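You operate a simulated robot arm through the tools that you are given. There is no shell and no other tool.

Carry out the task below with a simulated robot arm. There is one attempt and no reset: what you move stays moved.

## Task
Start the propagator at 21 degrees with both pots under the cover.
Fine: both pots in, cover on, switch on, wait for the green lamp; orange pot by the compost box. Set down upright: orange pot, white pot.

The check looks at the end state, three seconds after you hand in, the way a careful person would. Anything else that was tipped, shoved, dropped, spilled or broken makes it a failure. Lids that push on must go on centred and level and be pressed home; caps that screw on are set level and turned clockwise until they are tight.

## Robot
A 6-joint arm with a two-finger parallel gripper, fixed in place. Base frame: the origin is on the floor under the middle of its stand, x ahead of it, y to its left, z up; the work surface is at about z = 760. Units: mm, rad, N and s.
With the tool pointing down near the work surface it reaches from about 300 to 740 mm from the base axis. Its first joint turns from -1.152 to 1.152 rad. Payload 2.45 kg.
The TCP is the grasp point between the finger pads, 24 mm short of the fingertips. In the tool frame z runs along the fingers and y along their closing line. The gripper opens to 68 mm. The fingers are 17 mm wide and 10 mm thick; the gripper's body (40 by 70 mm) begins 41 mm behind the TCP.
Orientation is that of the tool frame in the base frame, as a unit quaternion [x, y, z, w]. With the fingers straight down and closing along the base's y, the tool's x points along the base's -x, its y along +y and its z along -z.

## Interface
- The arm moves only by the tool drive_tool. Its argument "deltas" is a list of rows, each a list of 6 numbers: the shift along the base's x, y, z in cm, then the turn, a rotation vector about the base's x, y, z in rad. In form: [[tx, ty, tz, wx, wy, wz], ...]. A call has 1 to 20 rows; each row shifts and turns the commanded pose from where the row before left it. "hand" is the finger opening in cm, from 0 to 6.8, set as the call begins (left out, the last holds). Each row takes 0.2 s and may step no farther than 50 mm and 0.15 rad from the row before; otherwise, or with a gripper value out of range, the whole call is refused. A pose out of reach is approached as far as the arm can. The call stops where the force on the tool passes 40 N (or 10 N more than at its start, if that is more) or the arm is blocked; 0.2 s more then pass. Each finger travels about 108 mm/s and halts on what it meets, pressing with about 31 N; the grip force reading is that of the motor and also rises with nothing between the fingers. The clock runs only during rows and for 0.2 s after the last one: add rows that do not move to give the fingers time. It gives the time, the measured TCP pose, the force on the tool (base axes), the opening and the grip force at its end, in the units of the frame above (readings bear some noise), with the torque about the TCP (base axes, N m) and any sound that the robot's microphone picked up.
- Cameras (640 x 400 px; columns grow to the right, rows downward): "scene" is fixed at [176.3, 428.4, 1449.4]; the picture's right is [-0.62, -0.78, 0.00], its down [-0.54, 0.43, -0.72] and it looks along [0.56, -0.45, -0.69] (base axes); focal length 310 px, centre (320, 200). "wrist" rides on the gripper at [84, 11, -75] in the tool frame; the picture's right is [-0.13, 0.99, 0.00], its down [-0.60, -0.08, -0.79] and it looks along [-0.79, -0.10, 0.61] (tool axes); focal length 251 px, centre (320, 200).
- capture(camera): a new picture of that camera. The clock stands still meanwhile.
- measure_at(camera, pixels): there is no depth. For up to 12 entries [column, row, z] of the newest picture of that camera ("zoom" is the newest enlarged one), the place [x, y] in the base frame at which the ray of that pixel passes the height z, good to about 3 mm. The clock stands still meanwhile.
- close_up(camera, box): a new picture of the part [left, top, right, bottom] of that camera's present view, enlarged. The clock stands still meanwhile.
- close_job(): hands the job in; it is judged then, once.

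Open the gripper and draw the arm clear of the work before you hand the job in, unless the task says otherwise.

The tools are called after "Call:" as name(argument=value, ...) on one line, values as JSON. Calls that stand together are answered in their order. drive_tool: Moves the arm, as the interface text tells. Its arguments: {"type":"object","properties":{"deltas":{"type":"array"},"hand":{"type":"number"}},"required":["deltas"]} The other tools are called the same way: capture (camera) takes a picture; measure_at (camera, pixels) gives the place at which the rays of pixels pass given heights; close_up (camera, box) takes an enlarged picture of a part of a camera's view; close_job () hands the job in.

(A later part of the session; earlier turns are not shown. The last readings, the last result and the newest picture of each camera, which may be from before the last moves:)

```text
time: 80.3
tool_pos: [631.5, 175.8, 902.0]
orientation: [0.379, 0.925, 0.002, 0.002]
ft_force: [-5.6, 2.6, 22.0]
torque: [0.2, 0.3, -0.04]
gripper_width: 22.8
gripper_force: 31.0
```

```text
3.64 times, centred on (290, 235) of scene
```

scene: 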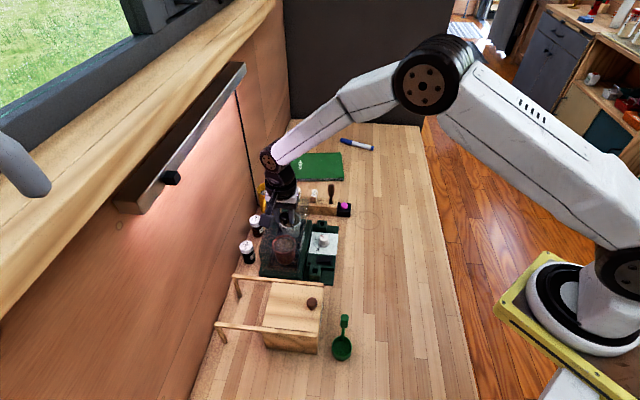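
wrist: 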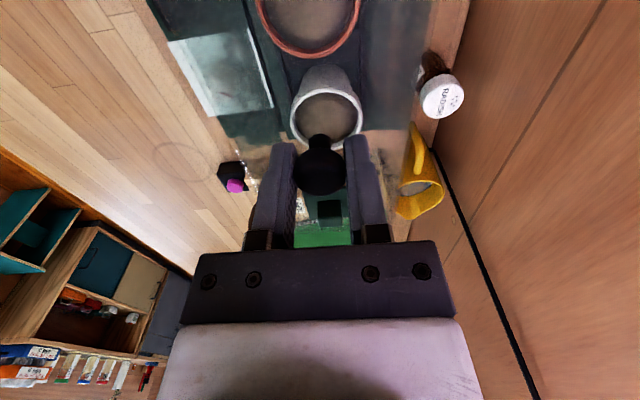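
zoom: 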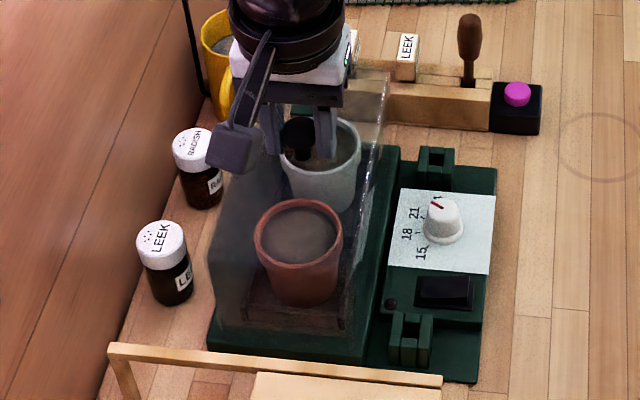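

The cover is firmly on the base, with 22 N and no further travel. I'll ease off 1 mm and release the knob.

Call:
drive_tool(deltas=[[0, 0, 0.1, 0, 0, 0], [0, 0, 0, 0, 0, 0]])

Call:
drive_tool(deltas=[[0, 0, 0, 0, 0, 0], [0, 0, 0, 0, 0, 0]], hand=4.6)

Call:
close_up(camera="wrist", box=[200, 60, 440, 240])

```text
time: 80.9
tool_pos: [631.0, 175.6, 901.3]
orientation: [0.379, 0.926, 0.002, 0.002]
ft_force: [0.0, 4.9, 14.7]
torque: [-0.01, -0.16, 0.05]
gripper_width: 23.0
gripper_force: 31.0
```

```text
time: 81.5
tool_pos: [630.1, 174.5, 901.0]
orientation: [0.379, 0.925, 0.0, 0.0]
ft_force: [-0.4, 0.6, 0.3]
torque: [-0.04, 0.0, 0.01]
gripper_width: 45.9
gripper_force: 0.0
```

```text
2.22 times, centred on (320, 150) of wrist
```

zoom: 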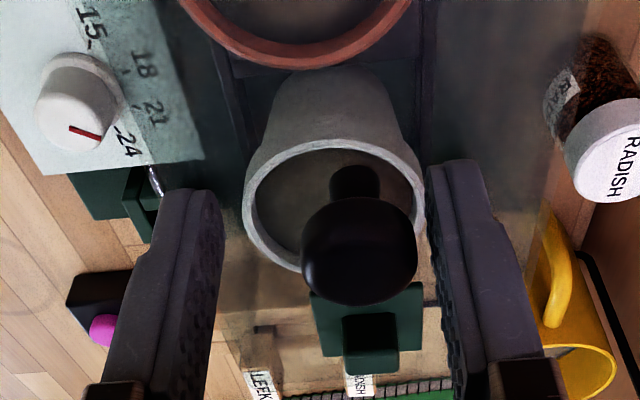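

The knob now appears about 7 mm off-centre between the open fingers, so the cover may have shifted on release. I'll inspect it from the scene camera before moving.

Call:
close_up(camera="scene", box=[250, 180, 330, 290])

Call:
close_up(camera="scene", box=[252, 245, 316, 289])

Call:
capture(camera="wrist")

```text
3.64 times, centred on (290, 235) of scene
```

zoom: 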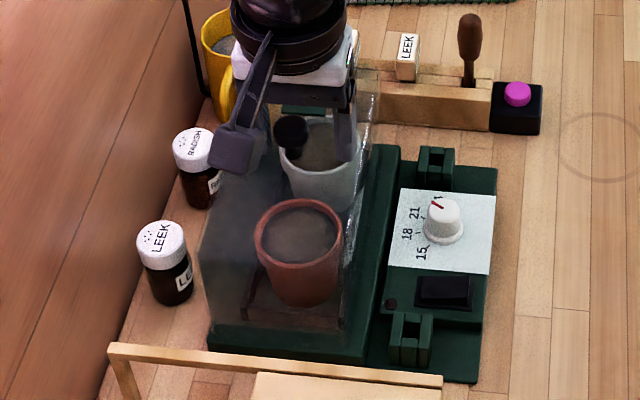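

```text
9.09 times, centred on (284, 267) of scene
```

zoom: 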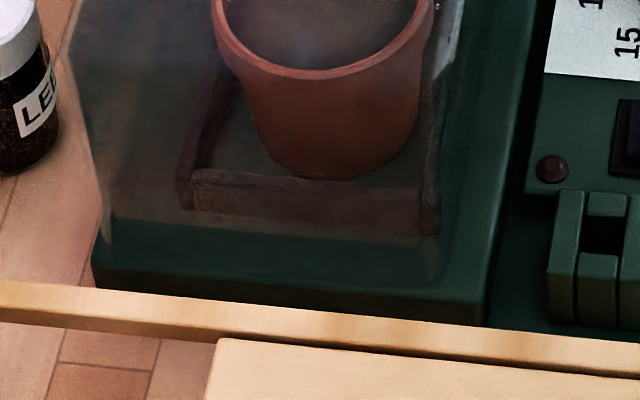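

```text
taken
```

wrist: 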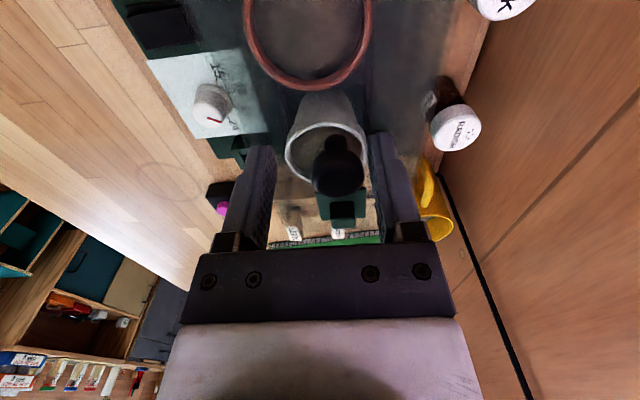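

The cover's near-left corner moved from (125,235) to about (105,235), so it slid roughly 6 mm toward the wall on release. I'll rise straight up carefully and inspect it more closely.

Call:
drive_tool(deltas=[[0, 0, 0.5, 0, 0, 0], [0, 0, 1, 0, 0, 0], [0, 0, 1.5, 0, 0, 0], [0, 0, 2, 0, 0, 0], [0, 0, 2, 0, 0, 0], [-1, 1, 2, 0, 0, 0], [-2.5, 1, 2, 0, 0, 0], [0, 0, 0, 0, 0, 0]])

Call:
capture(camera="wrist")

Call:
close_up(camera="scene", box=[240, 185, 340, 290])

Call:
close_up(camera="wrist", box=[180, 0, 480, 200])

```text
time: 83.3
tool_pos: [595.1, 194.7, 1010.3]
orientation: [0.379, 0.925, 0.001, 0.001]
ft_force: [-0.5, -0.3, 0.1]
torque: [-0.02, 0.01, 0.0]
gripper_width: 45.8
gripper_force: 0.1
```

```text
taken
```

wrist: 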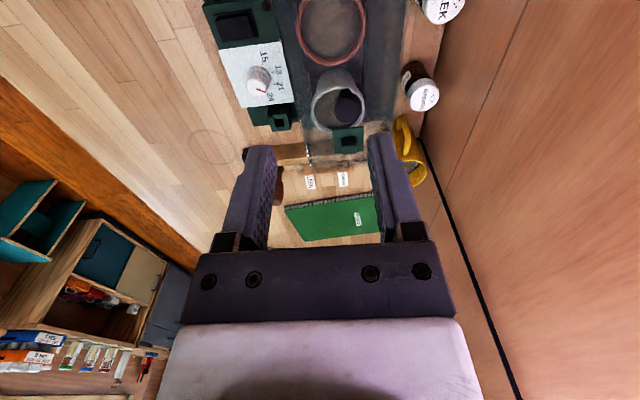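

```text
3.81 times, centred on (290, 238) of scene
```

zoom: 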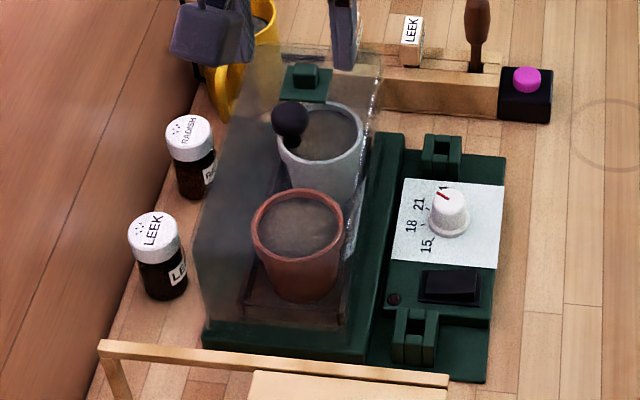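

```text
2.00 times, centred on (330, 100) of wrist
```

zoom: 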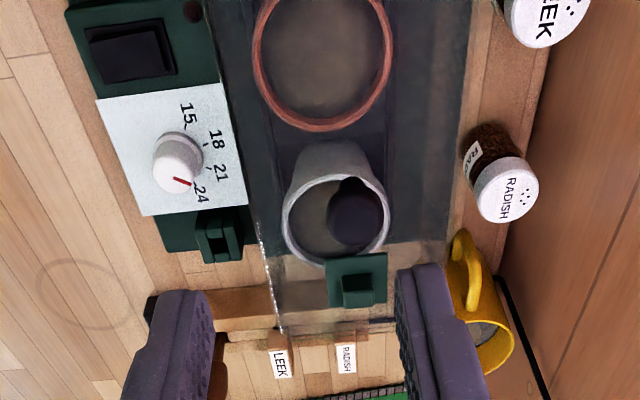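

The cover has slid toward the wall side and its left wall is near the base's edge, so it needs re-centring. I'll locate its knob in both views.

Call:
measure_at(camera="wrist", pixels=[[347.5, 106, 892], [347.5, 106, 892], [347.5, 106, 892]])

Call:
close_up(camera="scene", box=[262, 190, 312, 235])

Call:
close_up(camera="scene", box=[248, 240, 318, 290])

```text
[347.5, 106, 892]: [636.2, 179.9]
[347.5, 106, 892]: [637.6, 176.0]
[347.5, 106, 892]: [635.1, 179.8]
```

```text
8.89 times, centred on (287, 212) of scene
```

zoom: 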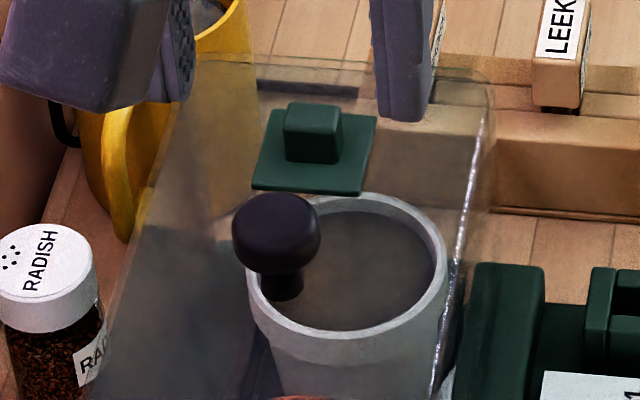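

```text
8.00 times, centred on (283, 265) of scene
```

zoom: 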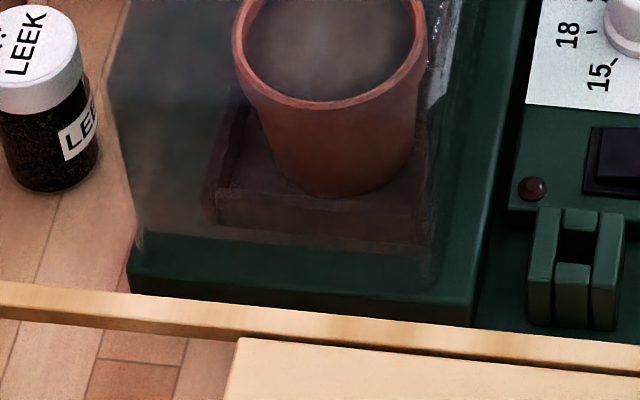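

The wrist view puts the knob at about (636,179), some 5.5 mm off toward the wall. I'll go back over it to re-grip.

Call:
drive_tool(deltas=[[2.1, -0.8, 0, 0, 0, 0], [2, -0.8, -1, 0, 0, 0], [0, 0, -2, 0, 0, 0], [0, 0, -2, 0, 0, 0], [0, 0, -1.5, 0, 0, 0], [0, 0, 0, 0, 0, 0], [0, 0, 0, 0, 0, 0]])

Call:
close_up(camera="wrist", box=[200, 40, 440, 220])

```text
time: 84.9
tool_pos: [637.4, 179.2, 946.5]
orientation: [0.38, 0.925, 0.001, 0.001]
ft_force: [-0.3, 0.4, -0.5]
torque: [-0.01, 0.01, 0.03]
gripper_width: 45.8
gripper_force: 0.1
```

```text
2.22 times, centred on (320, 130) of wrist
```

zoom: 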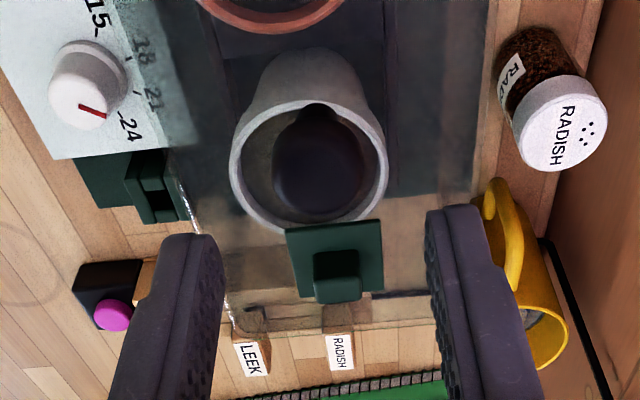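

The knob is centred within 1 mm across the fingers. I'll descend to the same grip height as before.

Call:
drive_tool(deltas=[[0, 0, -1.5, 0, 0, 0], [0.05, -0.05, -1.5, 0, 0, 0], [0, 0, -1, 0, 0, 0], [0, 0, -0.5, 0, 0, 0], [0, 0, 0, 0, 0, 0]])

Call:
close_up(camera="wrist", box=[200, 60, 440, 240])

```text
time: 86.1
tool_pos: [637.7, 178.7, 901.2]
orientation: [0.379, 0.925, 0.0, 0.001]
ft_force: [-0.3, -0.2, 0.0]
torque: [0.0, 0.02, 0.02]
gripper_width: 45.9
gripper_force: 0.1
```

```text
2.22 times, centred on (320, 150) of wrist
```

zoom: 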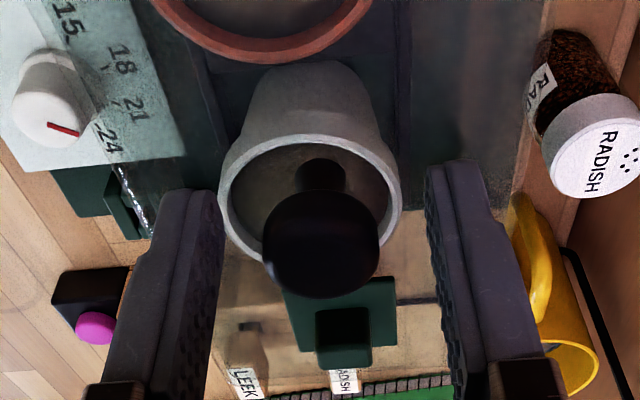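

The knob is centred between the fingers at (320,245). I'll close on it and lift by 4 mm.

Call:
drive_tool(deltas=[[0, 0, 0, 0, 0, 0], [0, 0, 0, 0, 0, 0], [0, 0, 0, 0, 0, 0]], hand=1.5)

Call:
drive_tool(deltas=[[0, 0, 0.2, 0, 0, 0], [0, 0, 0.2, 0, 0, 0], [0, 0, 0, 0, 0, 0]])

Call:
close_up(camera="scene", box=[248, 240, 318, 290])

```text
time: 86.9
tool_pos: [637.4, 179.7, 901.1]
orientation: [0.38, 0.925, 0.001, 0.002]
ft_force: [-0.2, -0.3, -0.2]
torque: [-0.02, -0.04, 0.05]
gripper_width: 23.0
gripper_force: 30.9
```

```text
time: 87.7
tool_pos: [636.7, 179.1, 904.8]
orientation: [0.379, 0.925, 0.001, 0.002]
ft_force: [0.3, 0.6, -2.0]
torque: [0.0, 0.01, 0.01]
gripper_width: 23.0
gripper_force: 30.1
```

```text
8.00 times, centred on (283, 265) of scene
```

zoom: 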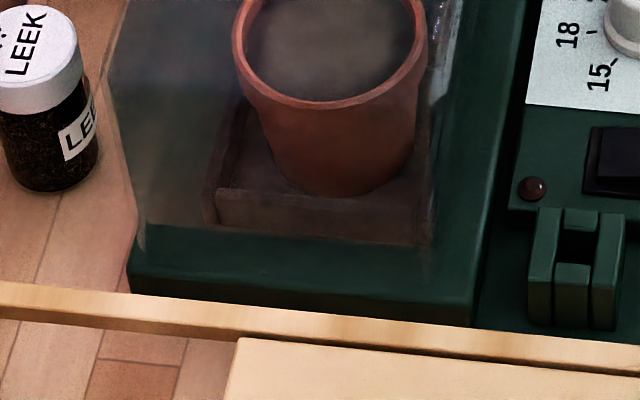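

It lifted cleanly. I'll shift the cover 5.8 mm away from the wall and check the edges' alignment.

Call:
drive_tool(deltas=[[-0.22, -0.19, 0, 0, 0, 0], [-0.22, -0.19, 0, 0, 0, 0], [0, 0, 0, 0, 0, 0]])

Call:
close_up(camera="scene", box=[248, 240, 318, 290])

Call:
close_up(camera="scene", box=[290, 190, 320, 220])

Call:
close_up(camera="scene", box=[285, 215, 325, 255])

```text
time: 88.5
tool_pos: [632.7, 174.0, 905.3]
orientation: [0.379, 0.926, 0.0, 0.001]
ft_force: [0.2, -0.2, -1.7]
torque: [0.01, -0.04, 0.01]
gripper_width: 23.0
gripper_force: 31.6
```

```text
8.00 times, centred on (283, 265) of scene
```

zoom: 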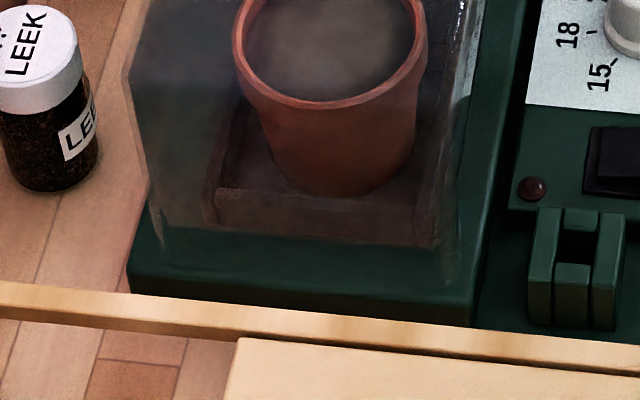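

```text
13.33 times, centred on (305, 205) of scene
```

zoom: 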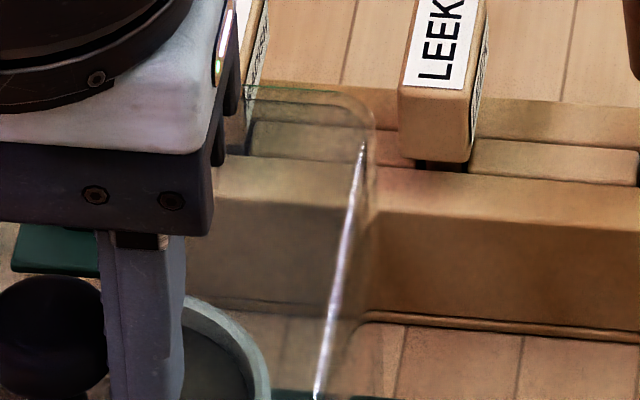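

```text
10.00 times, centred on (305, 235) of scene
```

zoom: 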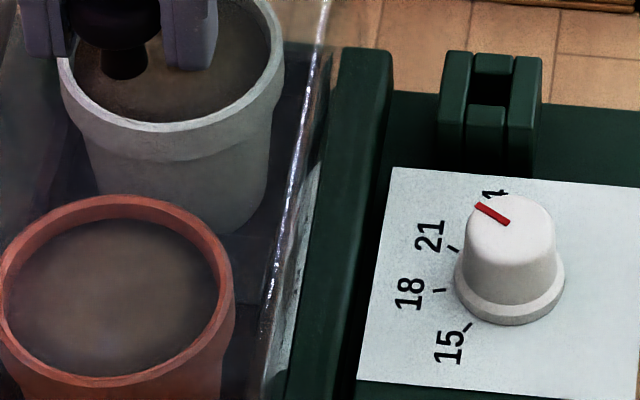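

Margins are now about 9 mm left and 11.7 mm right, and the yaw fits at -44.2 degrees. I'll trim the yaw by -0.012 rad and lower to contact.

Call:
drive_tool(deltas=[[0.03, 0.05, 0, 0, 0, -0.012], [0, 0, -0.15, 0, 0, 0], [0, 0, -0.1, 0, 0, 0], [0, 0, 0, 0, 0, 0]])

Call:
drive_tool(deltas=[[0, 0, -0.1, 0, 0, 0], [0, 0, 0, 0, 0, 0]])

```text
time: 89.5
tool_pos: [634.2, 176.2, 902.3]
orientation: [0.385, 0.923, 0.0, 0.001]
ft_force: [0.5, -1.2, -0.6]
torque: [-0.03, -0.01, -0.02]
gripper_width: 22.9
gripper_force: 30.9
```

```text
time: 90.1
tool_pos: [634.0, 174.2, 902.3]
orientation: [0.385, 0.923, 0.001, 0.001]
ft_force: [-0.7, 0.4, -1.8]
torque: [-0.01, 0.0, 0.0]
gripper_width: 23.2
gripper_force: 31.2
```

No contact yet. One more millimetre down.

Call:
drive_tool(deltas=[[0, 0, -0.1, 0, 0, 0], [0, 0, 0, 0, 0, 0]])

```text
time: 90.7
tool_pos: [633.9, 175.3, 901.9]
orientation: [0.384, 0.923, 0.0, 0.002]
ft_force: [-1.1, -0.9, 3.8]
torque: [-0.01, 0.13, -0.02]
gripper_width: 22.9
gripper_force: 30.6
```

Light contact at 3.8 N. This time I'll release gradually by opening in small steps, so the fingers don't kick the cover.

Call:
drive_tool(deltas=[[0, 0, 0, 0, 0, 0], [0, 0, 0, 0, 0, 0]], hand=2.28)

Call:
drive_tool(deltas=[[0, 0, 0, 0, 0, 0], [0, 0, 0, 0, 0, 0]], hand=2.32)

Call:
drive_tool(deltas=[[0, 0, 0, 0, 0, 0], [0, 0, 0, 0, 0, 0]], hand=2.38)

Call:
close_up(camera="wrist", box=[200, 60, 440, 240])

```text
time: 91.3
tool_pos: [633.7, 175.4, 900.4]
orientation: [0.384, 0.923, 0.0, 0.001]
ft_force: [0.8, -0.5, 1.5]
torque: [0.03, 0.01, 0.02]
gripper_width: 23.3
gripper_force: 0.1
```

```text
time: 91.9
tool_pos: [633.2, 174.9, 900.5]
orientation: [0.385, 0.923, 0.001, 0.001]
ft_force: [0.6, 0.1, -0.2]
torque: [0.03, 0.02, 0.01]
gripper_width: 23.4
gripper_force: 0.6
```

```text
time: 92.5
tool_pos: [633.7, 174.6, 901.9]
orientation: [0.385, 0.923, 0.0, 0.001]
ft_force: [0.0, 0.5, -0.7]
torque: [-0.02, 0.02, 0.02]
gripper_width: 23.8
gripper_force: 0.1
```

```text
2.22 times, centred on (320, 150) of wrist
```

zoom: 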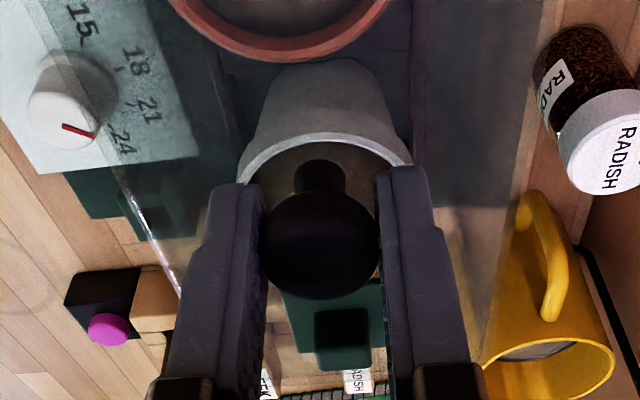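

The grip force has gone to zero with the knob still centred. I'll open further, in steps.

Call:
drive_tool(deltas=[[0, 0, 0, 0, 0, 0], [0, 0, 0, 0, 0, 0]], hand=2.7)

Call:
drive_tool(deltas=[[0, 0, 0, 0, 0, 0], [0, 0, 0, 0, 0, 0]], hand=3.4)

Call:
drive_tool(deltas=[[0, 0, 0, 0, 0, 0], [0, 0, 0, 0, 0, 0]], hand=4.6)

Call:
close_up(camera="wrist", box=[200, 60, 440, 240])

Call:
close_up(camera="scene", box=[248, 240, 318, 290])

```text
time: 93.1
tool_pos: [634.0, 174.8, 901.9]
orientation: [0.386, 0.923, 0.0, 0.001]
ft_force: [0.6, -0.2, 0.3]
torque: [-0.02, 0.02, 0.01]
gripper_width: 26.9
gripper_force: 0.1
```

```text
time: 93.7
tool_pos: [634.4, 175.9, 901.1]
orientation: [0.385, 0.923, 0.001, 0.001]
ft_force: [0.7, 0.2, -0.4]
torque: [-0.03, -0.03, -0.04]
gripper_width: 34.1
gripper_force: 0.1
```

```text
time: 94.3
tool_pos: [633.4, 176.3, 900.4]
orientation: [0.385, 0.923, 0.0, 0.001]
ft_force: [0.3, 0.0, -0.5]
torque: [-0.03, 0.0, 0.02]
gripper_width: 46.0
gripper_force: 0.0
```

```text
2.22 times, centred on (320, 150) of wrist
```

zoom: 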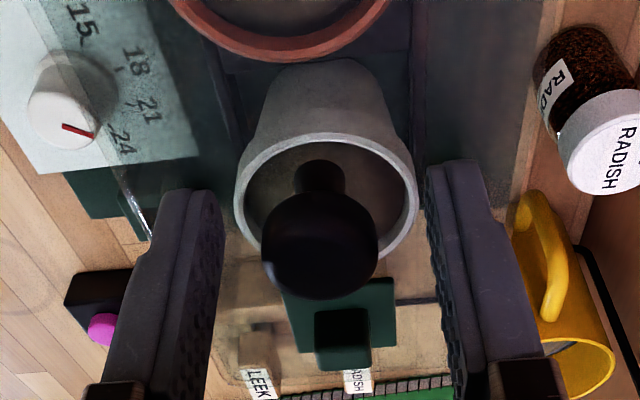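

```text
8.00 times, centred on (283, 265) of scene
```

zoom: 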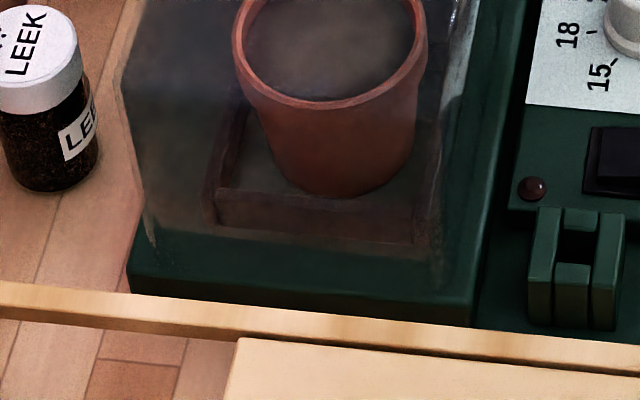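

The knob stayed centred this time. I'll rise straight up and check the cover's margins on all sides.

Call:
drive_tool(deltas=[[0, 0, 0.5, 0, 0, 0], [0, 0, 1, 0, 0, 0], [0, 0, 2, 0, 0, 0], [0, 0, 2.5, 0, 0, 0], [0, 0, 2.5, 0, 0, 0], [-2, -1, 2, 0, 0, 0], [-3.5, -2, 1, 0, 0, 0], [-3.5, -2, 0, 0, 0, 0], [-3, -2, 0, 0, 0, 0], [0, 0, 0, 0, 0, 0]])

Call:
capture(camera="scene")

Call:
close_up(camera="scene", box=[250, 190, 330, 290])

Call:
capture(camera="wrist")

```text
time: 96.5
tool_pos: [511.8, 108.0, 1014.6]
orientation: [0.384, 0.923, 0.0, 0.001]
ft_force: [0.0, 0.1, 0.1]
torque: [-0.02, -0.02, 0.0]
gripper_width: 46.0
gripper_force: 0.1
```

```text
taken
```

scene: 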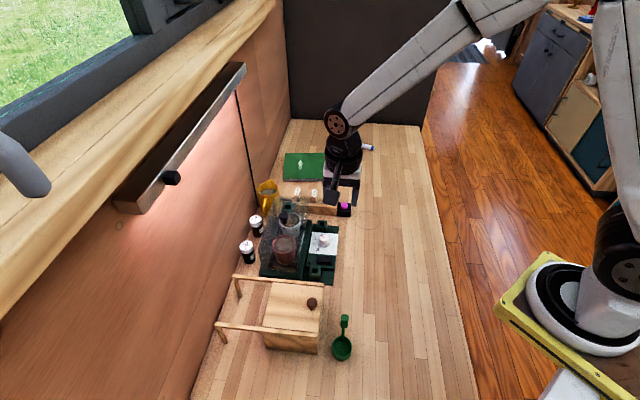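

```text
4.00 times, centred on (290, 240) of scene
```

zoom: 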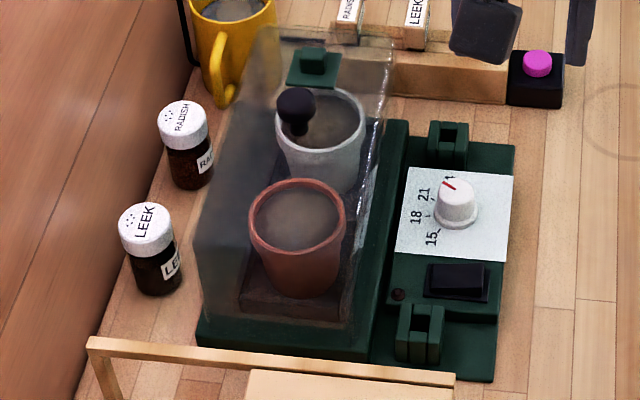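

```text
taken
```

wrist: 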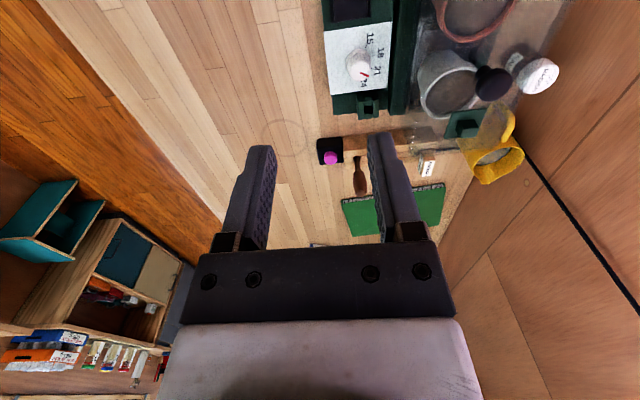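

The cover sits over both pots. I'll swing the wrist to +45 degrees so that its camera looks from the front at the cover's front edge, the rocker switch and the lamp.

Call:
drive_tool(deltas=[[0.2, -0.4, -0.4, 0, 0, 0.145], [0.2, -0.4, -0.4, 0, 0, 0.145], [0.2, -0.4, -0.4, 0, 0, 0.145], [0.2, -0.4, -0.4, 0, 0, 0.145], [0.2, -0.4, -0.4, 0, 0, 0.145], [0.2, -0.4, -0.4, 0, 0, 0.145], [0.2, -0.4, -0.4, 0, 0, 0.145], [0.2, -0.4, -0.4, 0, 0, 0.145], [0.2, -0.4, -0.4, 0, 0, 0.145], [0.2, -0.4, -0.4, 0, 0, 0.145], [0, 0, 0, 0, 0, 0.125], [0, 0, 0, 0, 0, 0]])

Call:
capture(camera="wrist")

Call:
close_up(camera="wrist", box=[200, 0, 480, 180])

```text
time: 99.1
tool_pos: [533.8, 66.0, 976.1]
orientation: [-0.384, 0.923, 0.002, 0.0]
ft_force: [0.0, 0.2, 0.4]
torque: [0.02, -0.02, 0.0]
gripper_width: 45.9
gripper_force: 0.0
```

```text
taken
```

wrist: 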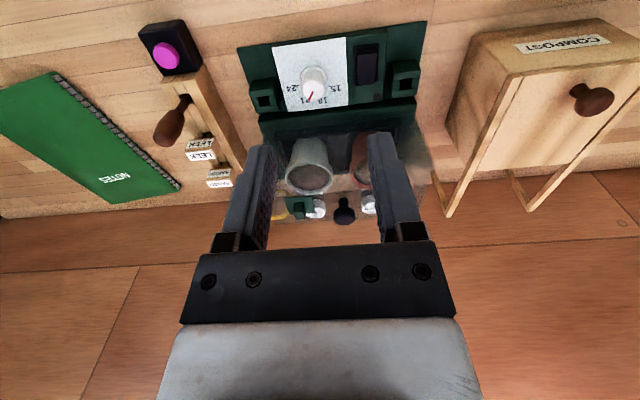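

```text
2.22 times, centred on (340, 90) of wrist
```

zoom: 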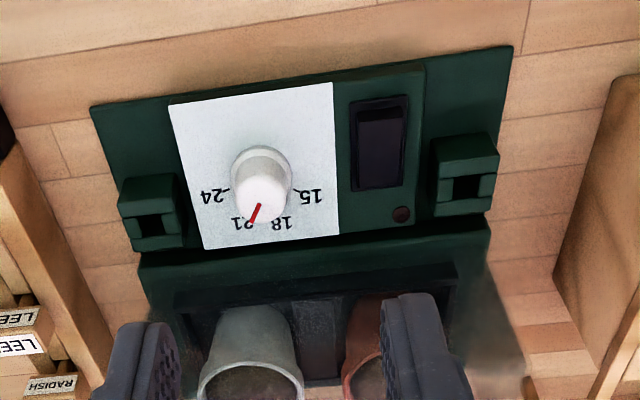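

I'll zoom in on the brackets, the switch and the cover's front edge from here.

Call:
close_up(camera="wrist", box=[335, 20, 435, 110])

Call:
close_up(camera="wrist", box=[235, 60, 335, 150])

Call:
close_up(camera="wrist", box=[240, 90, 450, 230])

```text
4.44 times, centred on (385, 65) of wrist
```

zoom: 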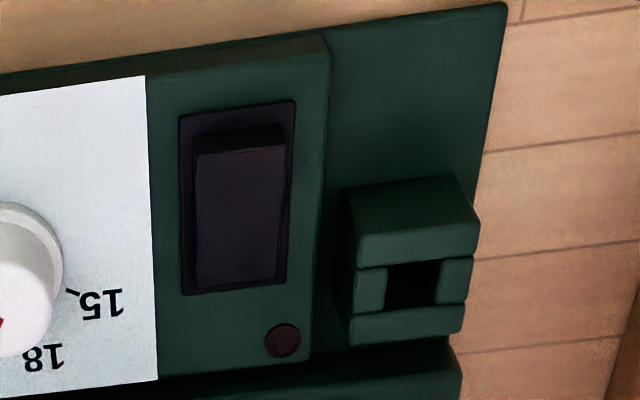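

```text
4.44 times, centred on (285, 105) of wrist
```

zoom: 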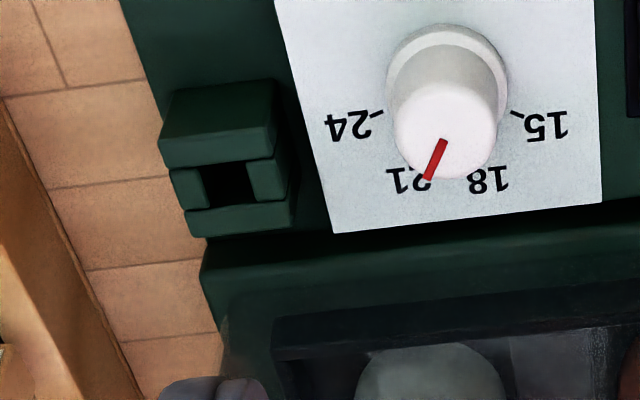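

```text
2.86 times, centred on (345, 160) of wrist
```

zoom: 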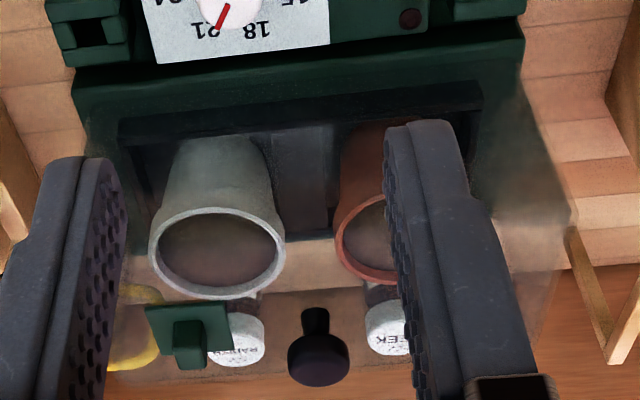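

The rocker's front end, nearest the camera, shows its end face and stands raised, so that is the end to press for "on". I'll measure its position in both views.

Call:
close_up(camera="wrist", box=[350, 35, 420, 95])

Call:
measure_at(camera="zoom", pixels=[[180, 60, 788]])

Call:
close_up(camera="scene", box=[308, 248, 338, 272])

```text
6.67 times, centred on (385, 65) of wrist
```

zoom: 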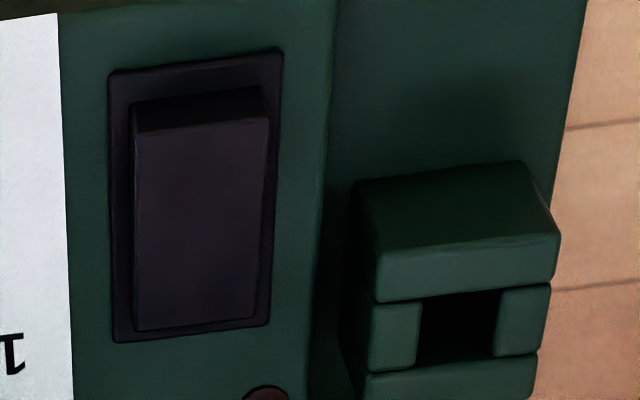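

```text
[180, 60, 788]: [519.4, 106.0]
```

```text
16.00 times, centred on (323, 260) of scene
```

zoom: 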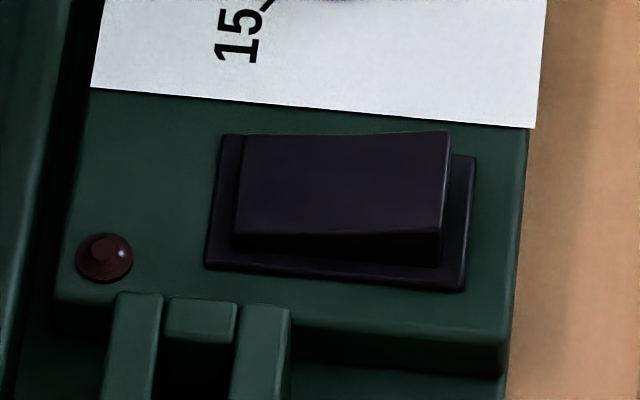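

The scene zoom shows clearly that the right-hand (front) end is raised and the lamp-side end is low. I'll measure the rocker and its frame here.

Call:
measure_at(camera="zoom", pixels=[[217, 136, 778], [475, 156, 778], [464, 290, 778], [206, 267, 778], [448, 134, 788], [441, 234, 788], [240, 136, 782], [233, 232, 782], [410, 185, 787], [410, 185, 787], [410, 185, 787], [104, 257, 782]])

```text
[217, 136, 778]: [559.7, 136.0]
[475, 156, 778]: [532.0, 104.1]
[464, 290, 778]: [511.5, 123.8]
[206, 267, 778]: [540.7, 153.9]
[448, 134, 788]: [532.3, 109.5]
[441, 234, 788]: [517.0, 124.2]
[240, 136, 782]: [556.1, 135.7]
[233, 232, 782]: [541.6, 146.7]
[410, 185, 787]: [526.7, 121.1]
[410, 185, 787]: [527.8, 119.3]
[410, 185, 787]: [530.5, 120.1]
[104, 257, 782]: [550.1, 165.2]
```

The press point near the raised end is about (527.5,119.5) at z of about 788. I'll close the fingers and move above it.

Call:
drive_tool(deltas=[[-0.16, 1.35, -2, 0, 0, 0], [-0.16, 1.35, -2.5, 0, 0, 0], [-0.16, 1.35, -2.5, 0, 0, 0], [-0.15, 1.3, -2.5, 0, 0, 0], [0, 0, -2, 0, 0, 0], [0, 0, 0, 0, 0, 0], [0, 0, 0, 0, 0, 0]], hand=0)

Call:
capture(camera="wrist")

Call:
close_up(camera="scene", box=[290, 200, 350, 280])

```text
time: 100.7
tool_pos: [526.6, 119.0, 861.2]
orientation: [-0.383, 0.924, 0.001, 0.0]
ft_force: [-0.9, 0.2, -0.4]
torque: [-0.03, 0.04, 0.0]
gripper_width: 0.1
gripper_force: 23.2
```

```text
taken
```

wrist: 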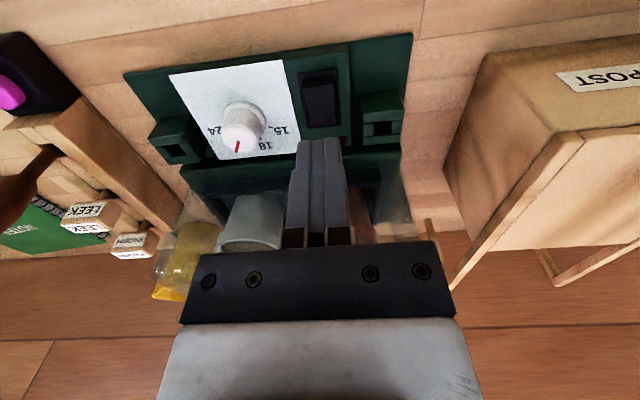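

```text
5.00 times, centred on (320, 240) of scene
```

zoom: 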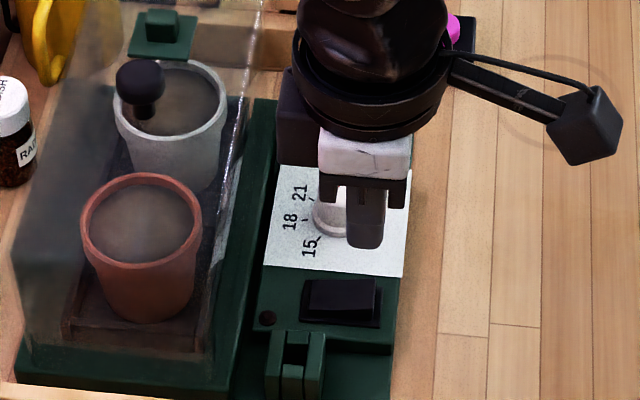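

A black box on the gripper faces the cover, so I'll check its clearance before descending.

Call:
measure_at(camera="zoom", pixels=[[278, 163, 900], [278, 163, 920], [278, 163, 940], [278, 163, 960], [283, 75, 960], [283, 75, 980], [283, 75, 1000], [320, 165, 920], [320, 165, 940], [320, 165, 960]])

Call:
close_up(camera="scene", box=[300, 190, 350, 250])

```text
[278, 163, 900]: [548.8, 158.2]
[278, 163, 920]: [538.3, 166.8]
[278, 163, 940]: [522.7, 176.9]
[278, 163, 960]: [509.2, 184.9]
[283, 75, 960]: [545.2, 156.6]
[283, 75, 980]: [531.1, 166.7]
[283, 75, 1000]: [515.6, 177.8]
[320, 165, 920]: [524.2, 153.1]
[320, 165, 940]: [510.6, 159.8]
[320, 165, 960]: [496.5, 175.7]
```

```text
6.67 times, centred on (325, 220) of scene
```

zoom: 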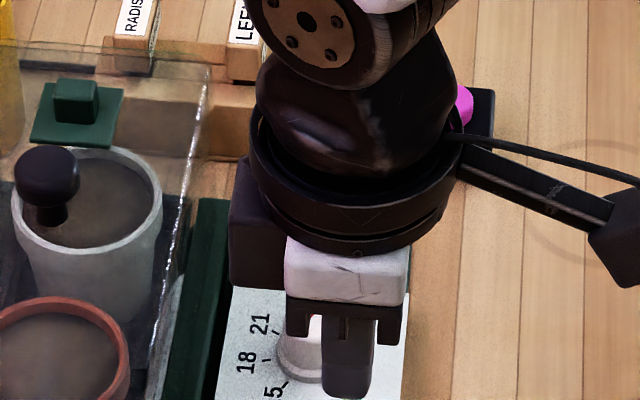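

The box reaches only about 43 mm from the tool axis, leaving roughly 25 mm to the cover. I'll descend until the fingertips are just above the rocker.

Call:
drive_tool(deltas=[[0.05, 0.05, -1.5, 0, 0, 0], [0, 0, -1.5, 0, 0, 0], [0, 0, -1.2, 0, 0, 0], [0, 0, 0, 0, 0, 0]])

Call:
capture(camera="wrist")

Call:
close_up(camera="scene", box=[305, 230, 345, 275])

```text
time: 101.7
tool_pos: [527.7, 120.7, 819.0]
orientation: [-0.383, 0.924, 0.001, 0.0]
ft_force: [-0.1, -0.3, -0.1]
torque: [0.0, -0.01, 0.01]
gripper_width: 0.0
gripper_force: 23.3
```

```text
taken
```

wrist: 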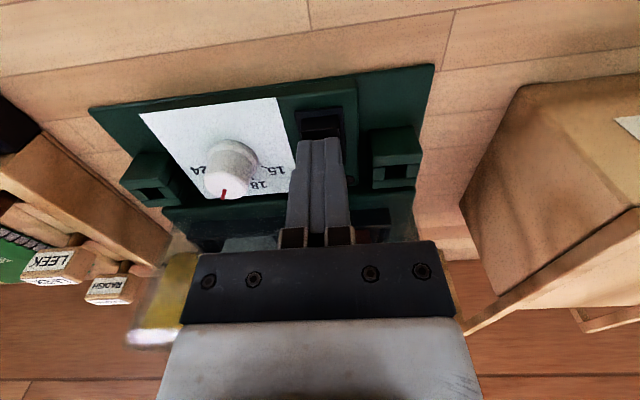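

```text
8.89 times, centred on (325, 252) of scene
```

zoom: 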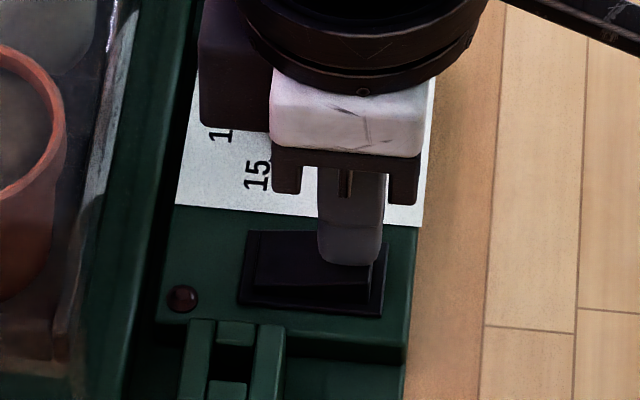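

The finger pair is above the rocker's front half. I'll shift 2.5 mm further to the front and press down in 1 mm steps, watching force and sound.

Call:
drive_tool(deltas=[[-0.18, -0.18, 0, 0, 0, 0], [0, 0, -0.2, 0, 0, 0], [0, 0, -0.2, 0, 0, 0], [0, 0, -0.1, 0, 0, 0], [0, 0, 0, 0, 0, 0]])

Call:
drive_tool(deltas=[[0, 0, -0.1, 0, 0, 0], [0, 0, -0.1, 0, 0, 0], [0, 0, 0, 0, 0, 0]])

```text
time: 102.9
tool_pos: [527.8, 117.7, 811.8]
orientation: [-0.383, 0.924, 0.001, 0.0]
ft_force: [-0.4, -0.1, 0.2]
torque: [0.01, 0.0, -0.01]
gripper_width: 0.0
gripper_force: 23.8
```

```text
time: 103.7
tool_pos: [526.9, 117.7, 812.5]
orientation: [-0.382, 0.924, 0.001, 0.0]
ft_force: [-0.3, -1.3, 1.7]
torque: [-0.08, 0.02, -0.02]
gripper_width: 0.0
gripper_force: 24.2
```

Contact has just begun, at 1.7 N and z 812. I'll press on in 1 mm steps.

Call:
drive_tool(deltas=[[0, 0, -0.1, 0, 0, 0], [0, 0, -0.1, 0, 0, 0], [0, 0, 0, 0, 0, 0]])

Call:
close_up(camera="scene", box=[305, 230, 345, 275])

```text
time: 104.5
tool_pos: [525.2, 118.2, 808.9]
orientation: [-0.383, 0.924, 0.001, 0.0]
ft_force: [0.0, -1.1, -0.5]
torque: [0.01, -0.04, -0.02]
gripper_width: 0.0
gripper_force: 23.7
```

```text
8.89 times, centred on (325, 252) of scene
```

zoom: 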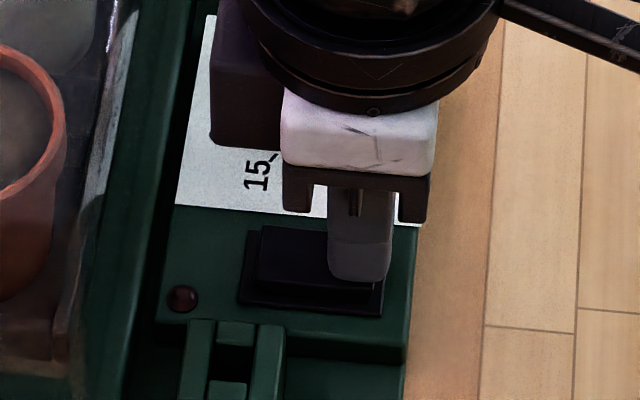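

The force dropped back to zero at z 809 and the rocker's lamp-side end now looks raised, so it has probably flipped. I'll press 1–2 mm more to be sure, then lift and look.

Call:
drive_tool(deltas=[[0, 0, -0.1, 0, 0, 0], [0, 0, -0.1, 0, 0, 0], [0, 0, 0, 0, 0, 0]])

Call:
drive_tool(deltas=[[0, 0, 1, 0, 0, 0], [0, 0, 2, 0, 0, 0], [-0.5, -0.5, 3, 0, 0, 0], [-1, -1, 4, 0, 0, 0], [-1.5, -1.5, 3, 0, 0, 0], [0, 0, 0, 0, 0, 0]])

Call:
close_up(camera="scene", box=[305, 235, 345, 275])

Call:
close_up(camera="wrist", box=[240, 0, 440, 150])

```text
time: 105.3
tool_pos: [526.9, 118.4, 809.0]
orientation: [-0.382, 0.924, 0.002, 0.001]
ft_force: [-11.5, -2.9, 31.6]
torque: [0.08, 0.12, -0.01]
gripper_width: 0.0
gripper_force: 23.3
```

```text
time: 106.7
tool_pos: [495.9, 87.6, 937.3]
orientation: [-0.383, 0.924, 0.001, 0.001]
ft_force: [0.3, 0.9, -0.2]
torque: [0.0, -0.01, -0.05]
gripper_width: 0.2
gripper_force: 23.2
```

```text
10.00 times, centred on (325, 255) of scene
```

zoom: 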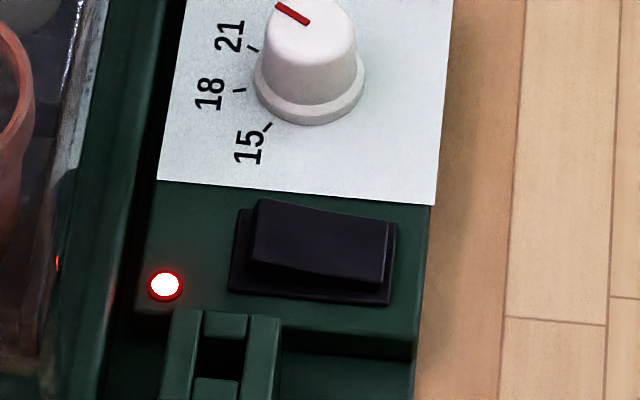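

```text
2.67 times, centred on (340, 75) of wrist
```

zoom: 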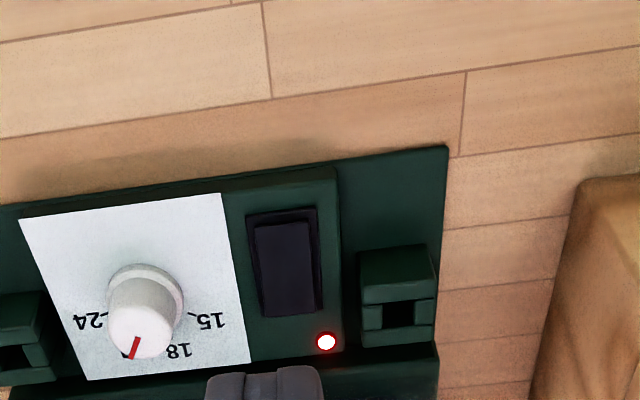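

The switch is on and the lamp glows red, so it is heating. I'll wait with the arm still, and check the lamp.

Call:
drive_tool(deltas=[[-1, -1.5, 2, 0, 0, 0], [-1, -1.5, 2, 0, 0, 0], [0, 0, 0, 0, 0, 0], [0, 0, 0, 0, 0, 0], [0, 0, 0, 0, 0, 0], [0, 0, 0, 0, 0, 0], [0, 0, 0, 0, 0, 0], [0, 0, 0, 0, 0, 0], [0, 0, 0, 0, 0, 0], [0, 0, 0, 0, 0, 0], [0, 0, 0, 0, 0, 0], [0, 0, 0, 0, 0, 0], [0, 0, 0, 0, 0, 0], [0, 0, 0, 0, 0, 0], [0, 0, 0, 0, 0, 0], [0, 0, 0, 0, 0, 0], [0, 0, 0, 0, 0, 0], [0, 0, 0, 0, 0, 0], [0, 0, 0, 0, 0, 0], [0, 0, 0, 0, 0, 0]])

Call:
close_up(camera="scene", box=[250, 190, 350, 290])

Call:
close_up(camera="scene", box=[252, 245, 316, 289])

Call:
capture(camera="wrist")

```text
time: 110.9
tool_pos: [475.6, 58.2, 978.0]
orientation: [-0.383, 0.924, 0.0, 0.0]
ft_force: [-0.1, -0.8, 0.4]
torque: [-0.01, 0.02, 0.03]
gripper_width: 0.0
gripper_force: 23.4
```

```text
4.00 times, centred on (300, 240) of scene
```

zoom: 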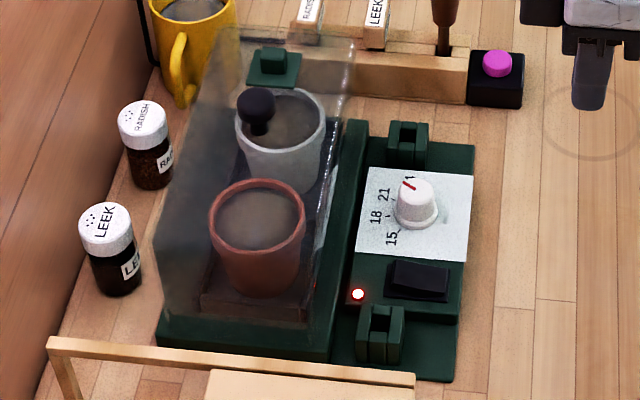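

```text
9.09 times, centred on (284, 267) of scene
```

zoom: 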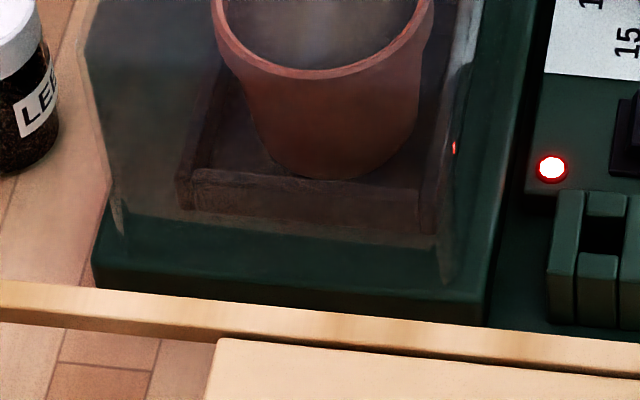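

```text
taken
```

wrist: 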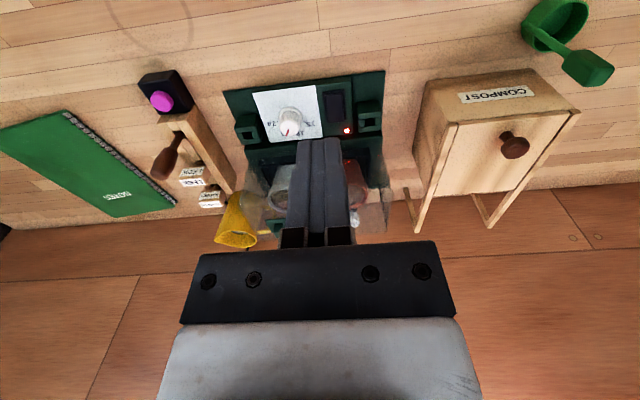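

The lamp is still red. While it heats, I'll move above the cover for a steep look at how square it sits on the base.

Call:
drive_tool(deltas=[[1, 0.5, 3, 0, 0, 0], [2.5, 1.5, 2, 0, 0, 0], [3.5, 2, 0, 0, 0, 0], [3.5, 2, 0, 0, 0, 0], [3, 2, 0, 0, 0, 0], [0.5, 0.4, 0, 0, 0, 0], [0, 0, 0, 0, 0, 0], [0, 0, 0, 0, 0, 0]])

Call:
capture(camera="wrist")

Call:
close_up(camera="wrist", box=[200, 0, 440, 150])

```text
time: 112.7
tool_pos: [615.3, 141.4, 1027.9]
orientation: [-0.383, 0.924, 0.001, 0.001]
ft_force: [-0.5, 0.5, 0.9]
torque: [-0.02, 0.01, 0.0]
gripper_width: 0.0
gripper_force: 23.4
```

```text
taken
```

wrist: 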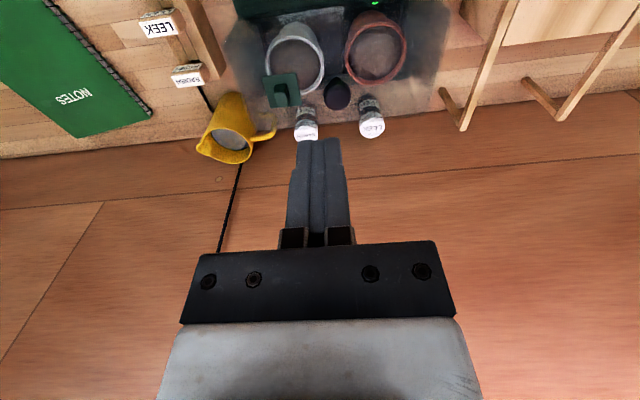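

```text
2.67 times, centred on (320, 75) of wrist
```

zoom: 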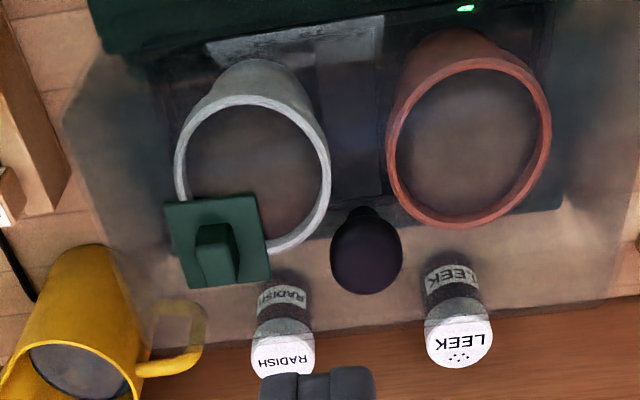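

A green glow now shows at (465,8), reflected in the cover, so the lamp seems to have turned green. I'll confirm in the scene view and also zoom on the cover's edges.

Call:
close_up(camera="scene", box=[290, 225, 350, 285])

Call:
close_up(camera="wrist", box=[210, 0, 450, 130])

```text
6.67 times, centred on (320, 255) of scene
```

zoom: 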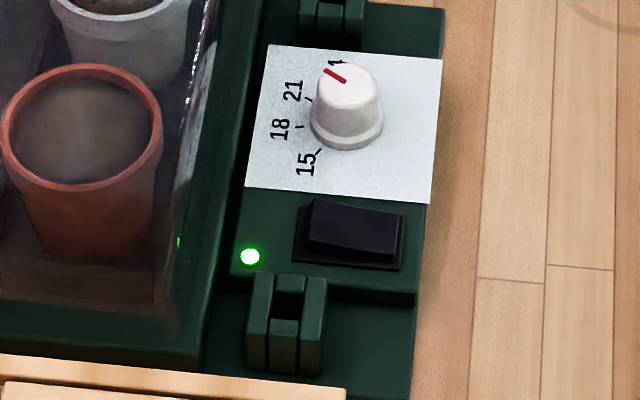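

```text
2.67 times, centred on (330, 65) of wrist
```

zoom: 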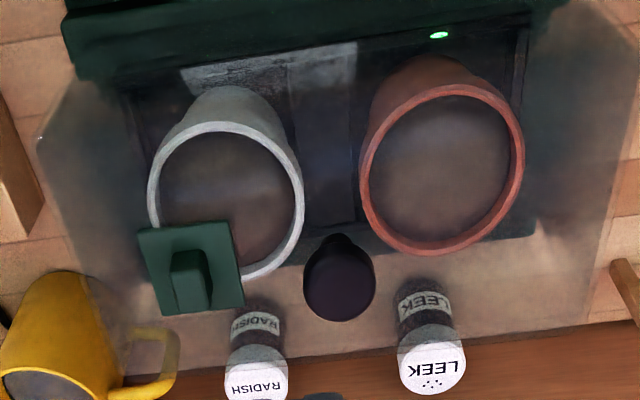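

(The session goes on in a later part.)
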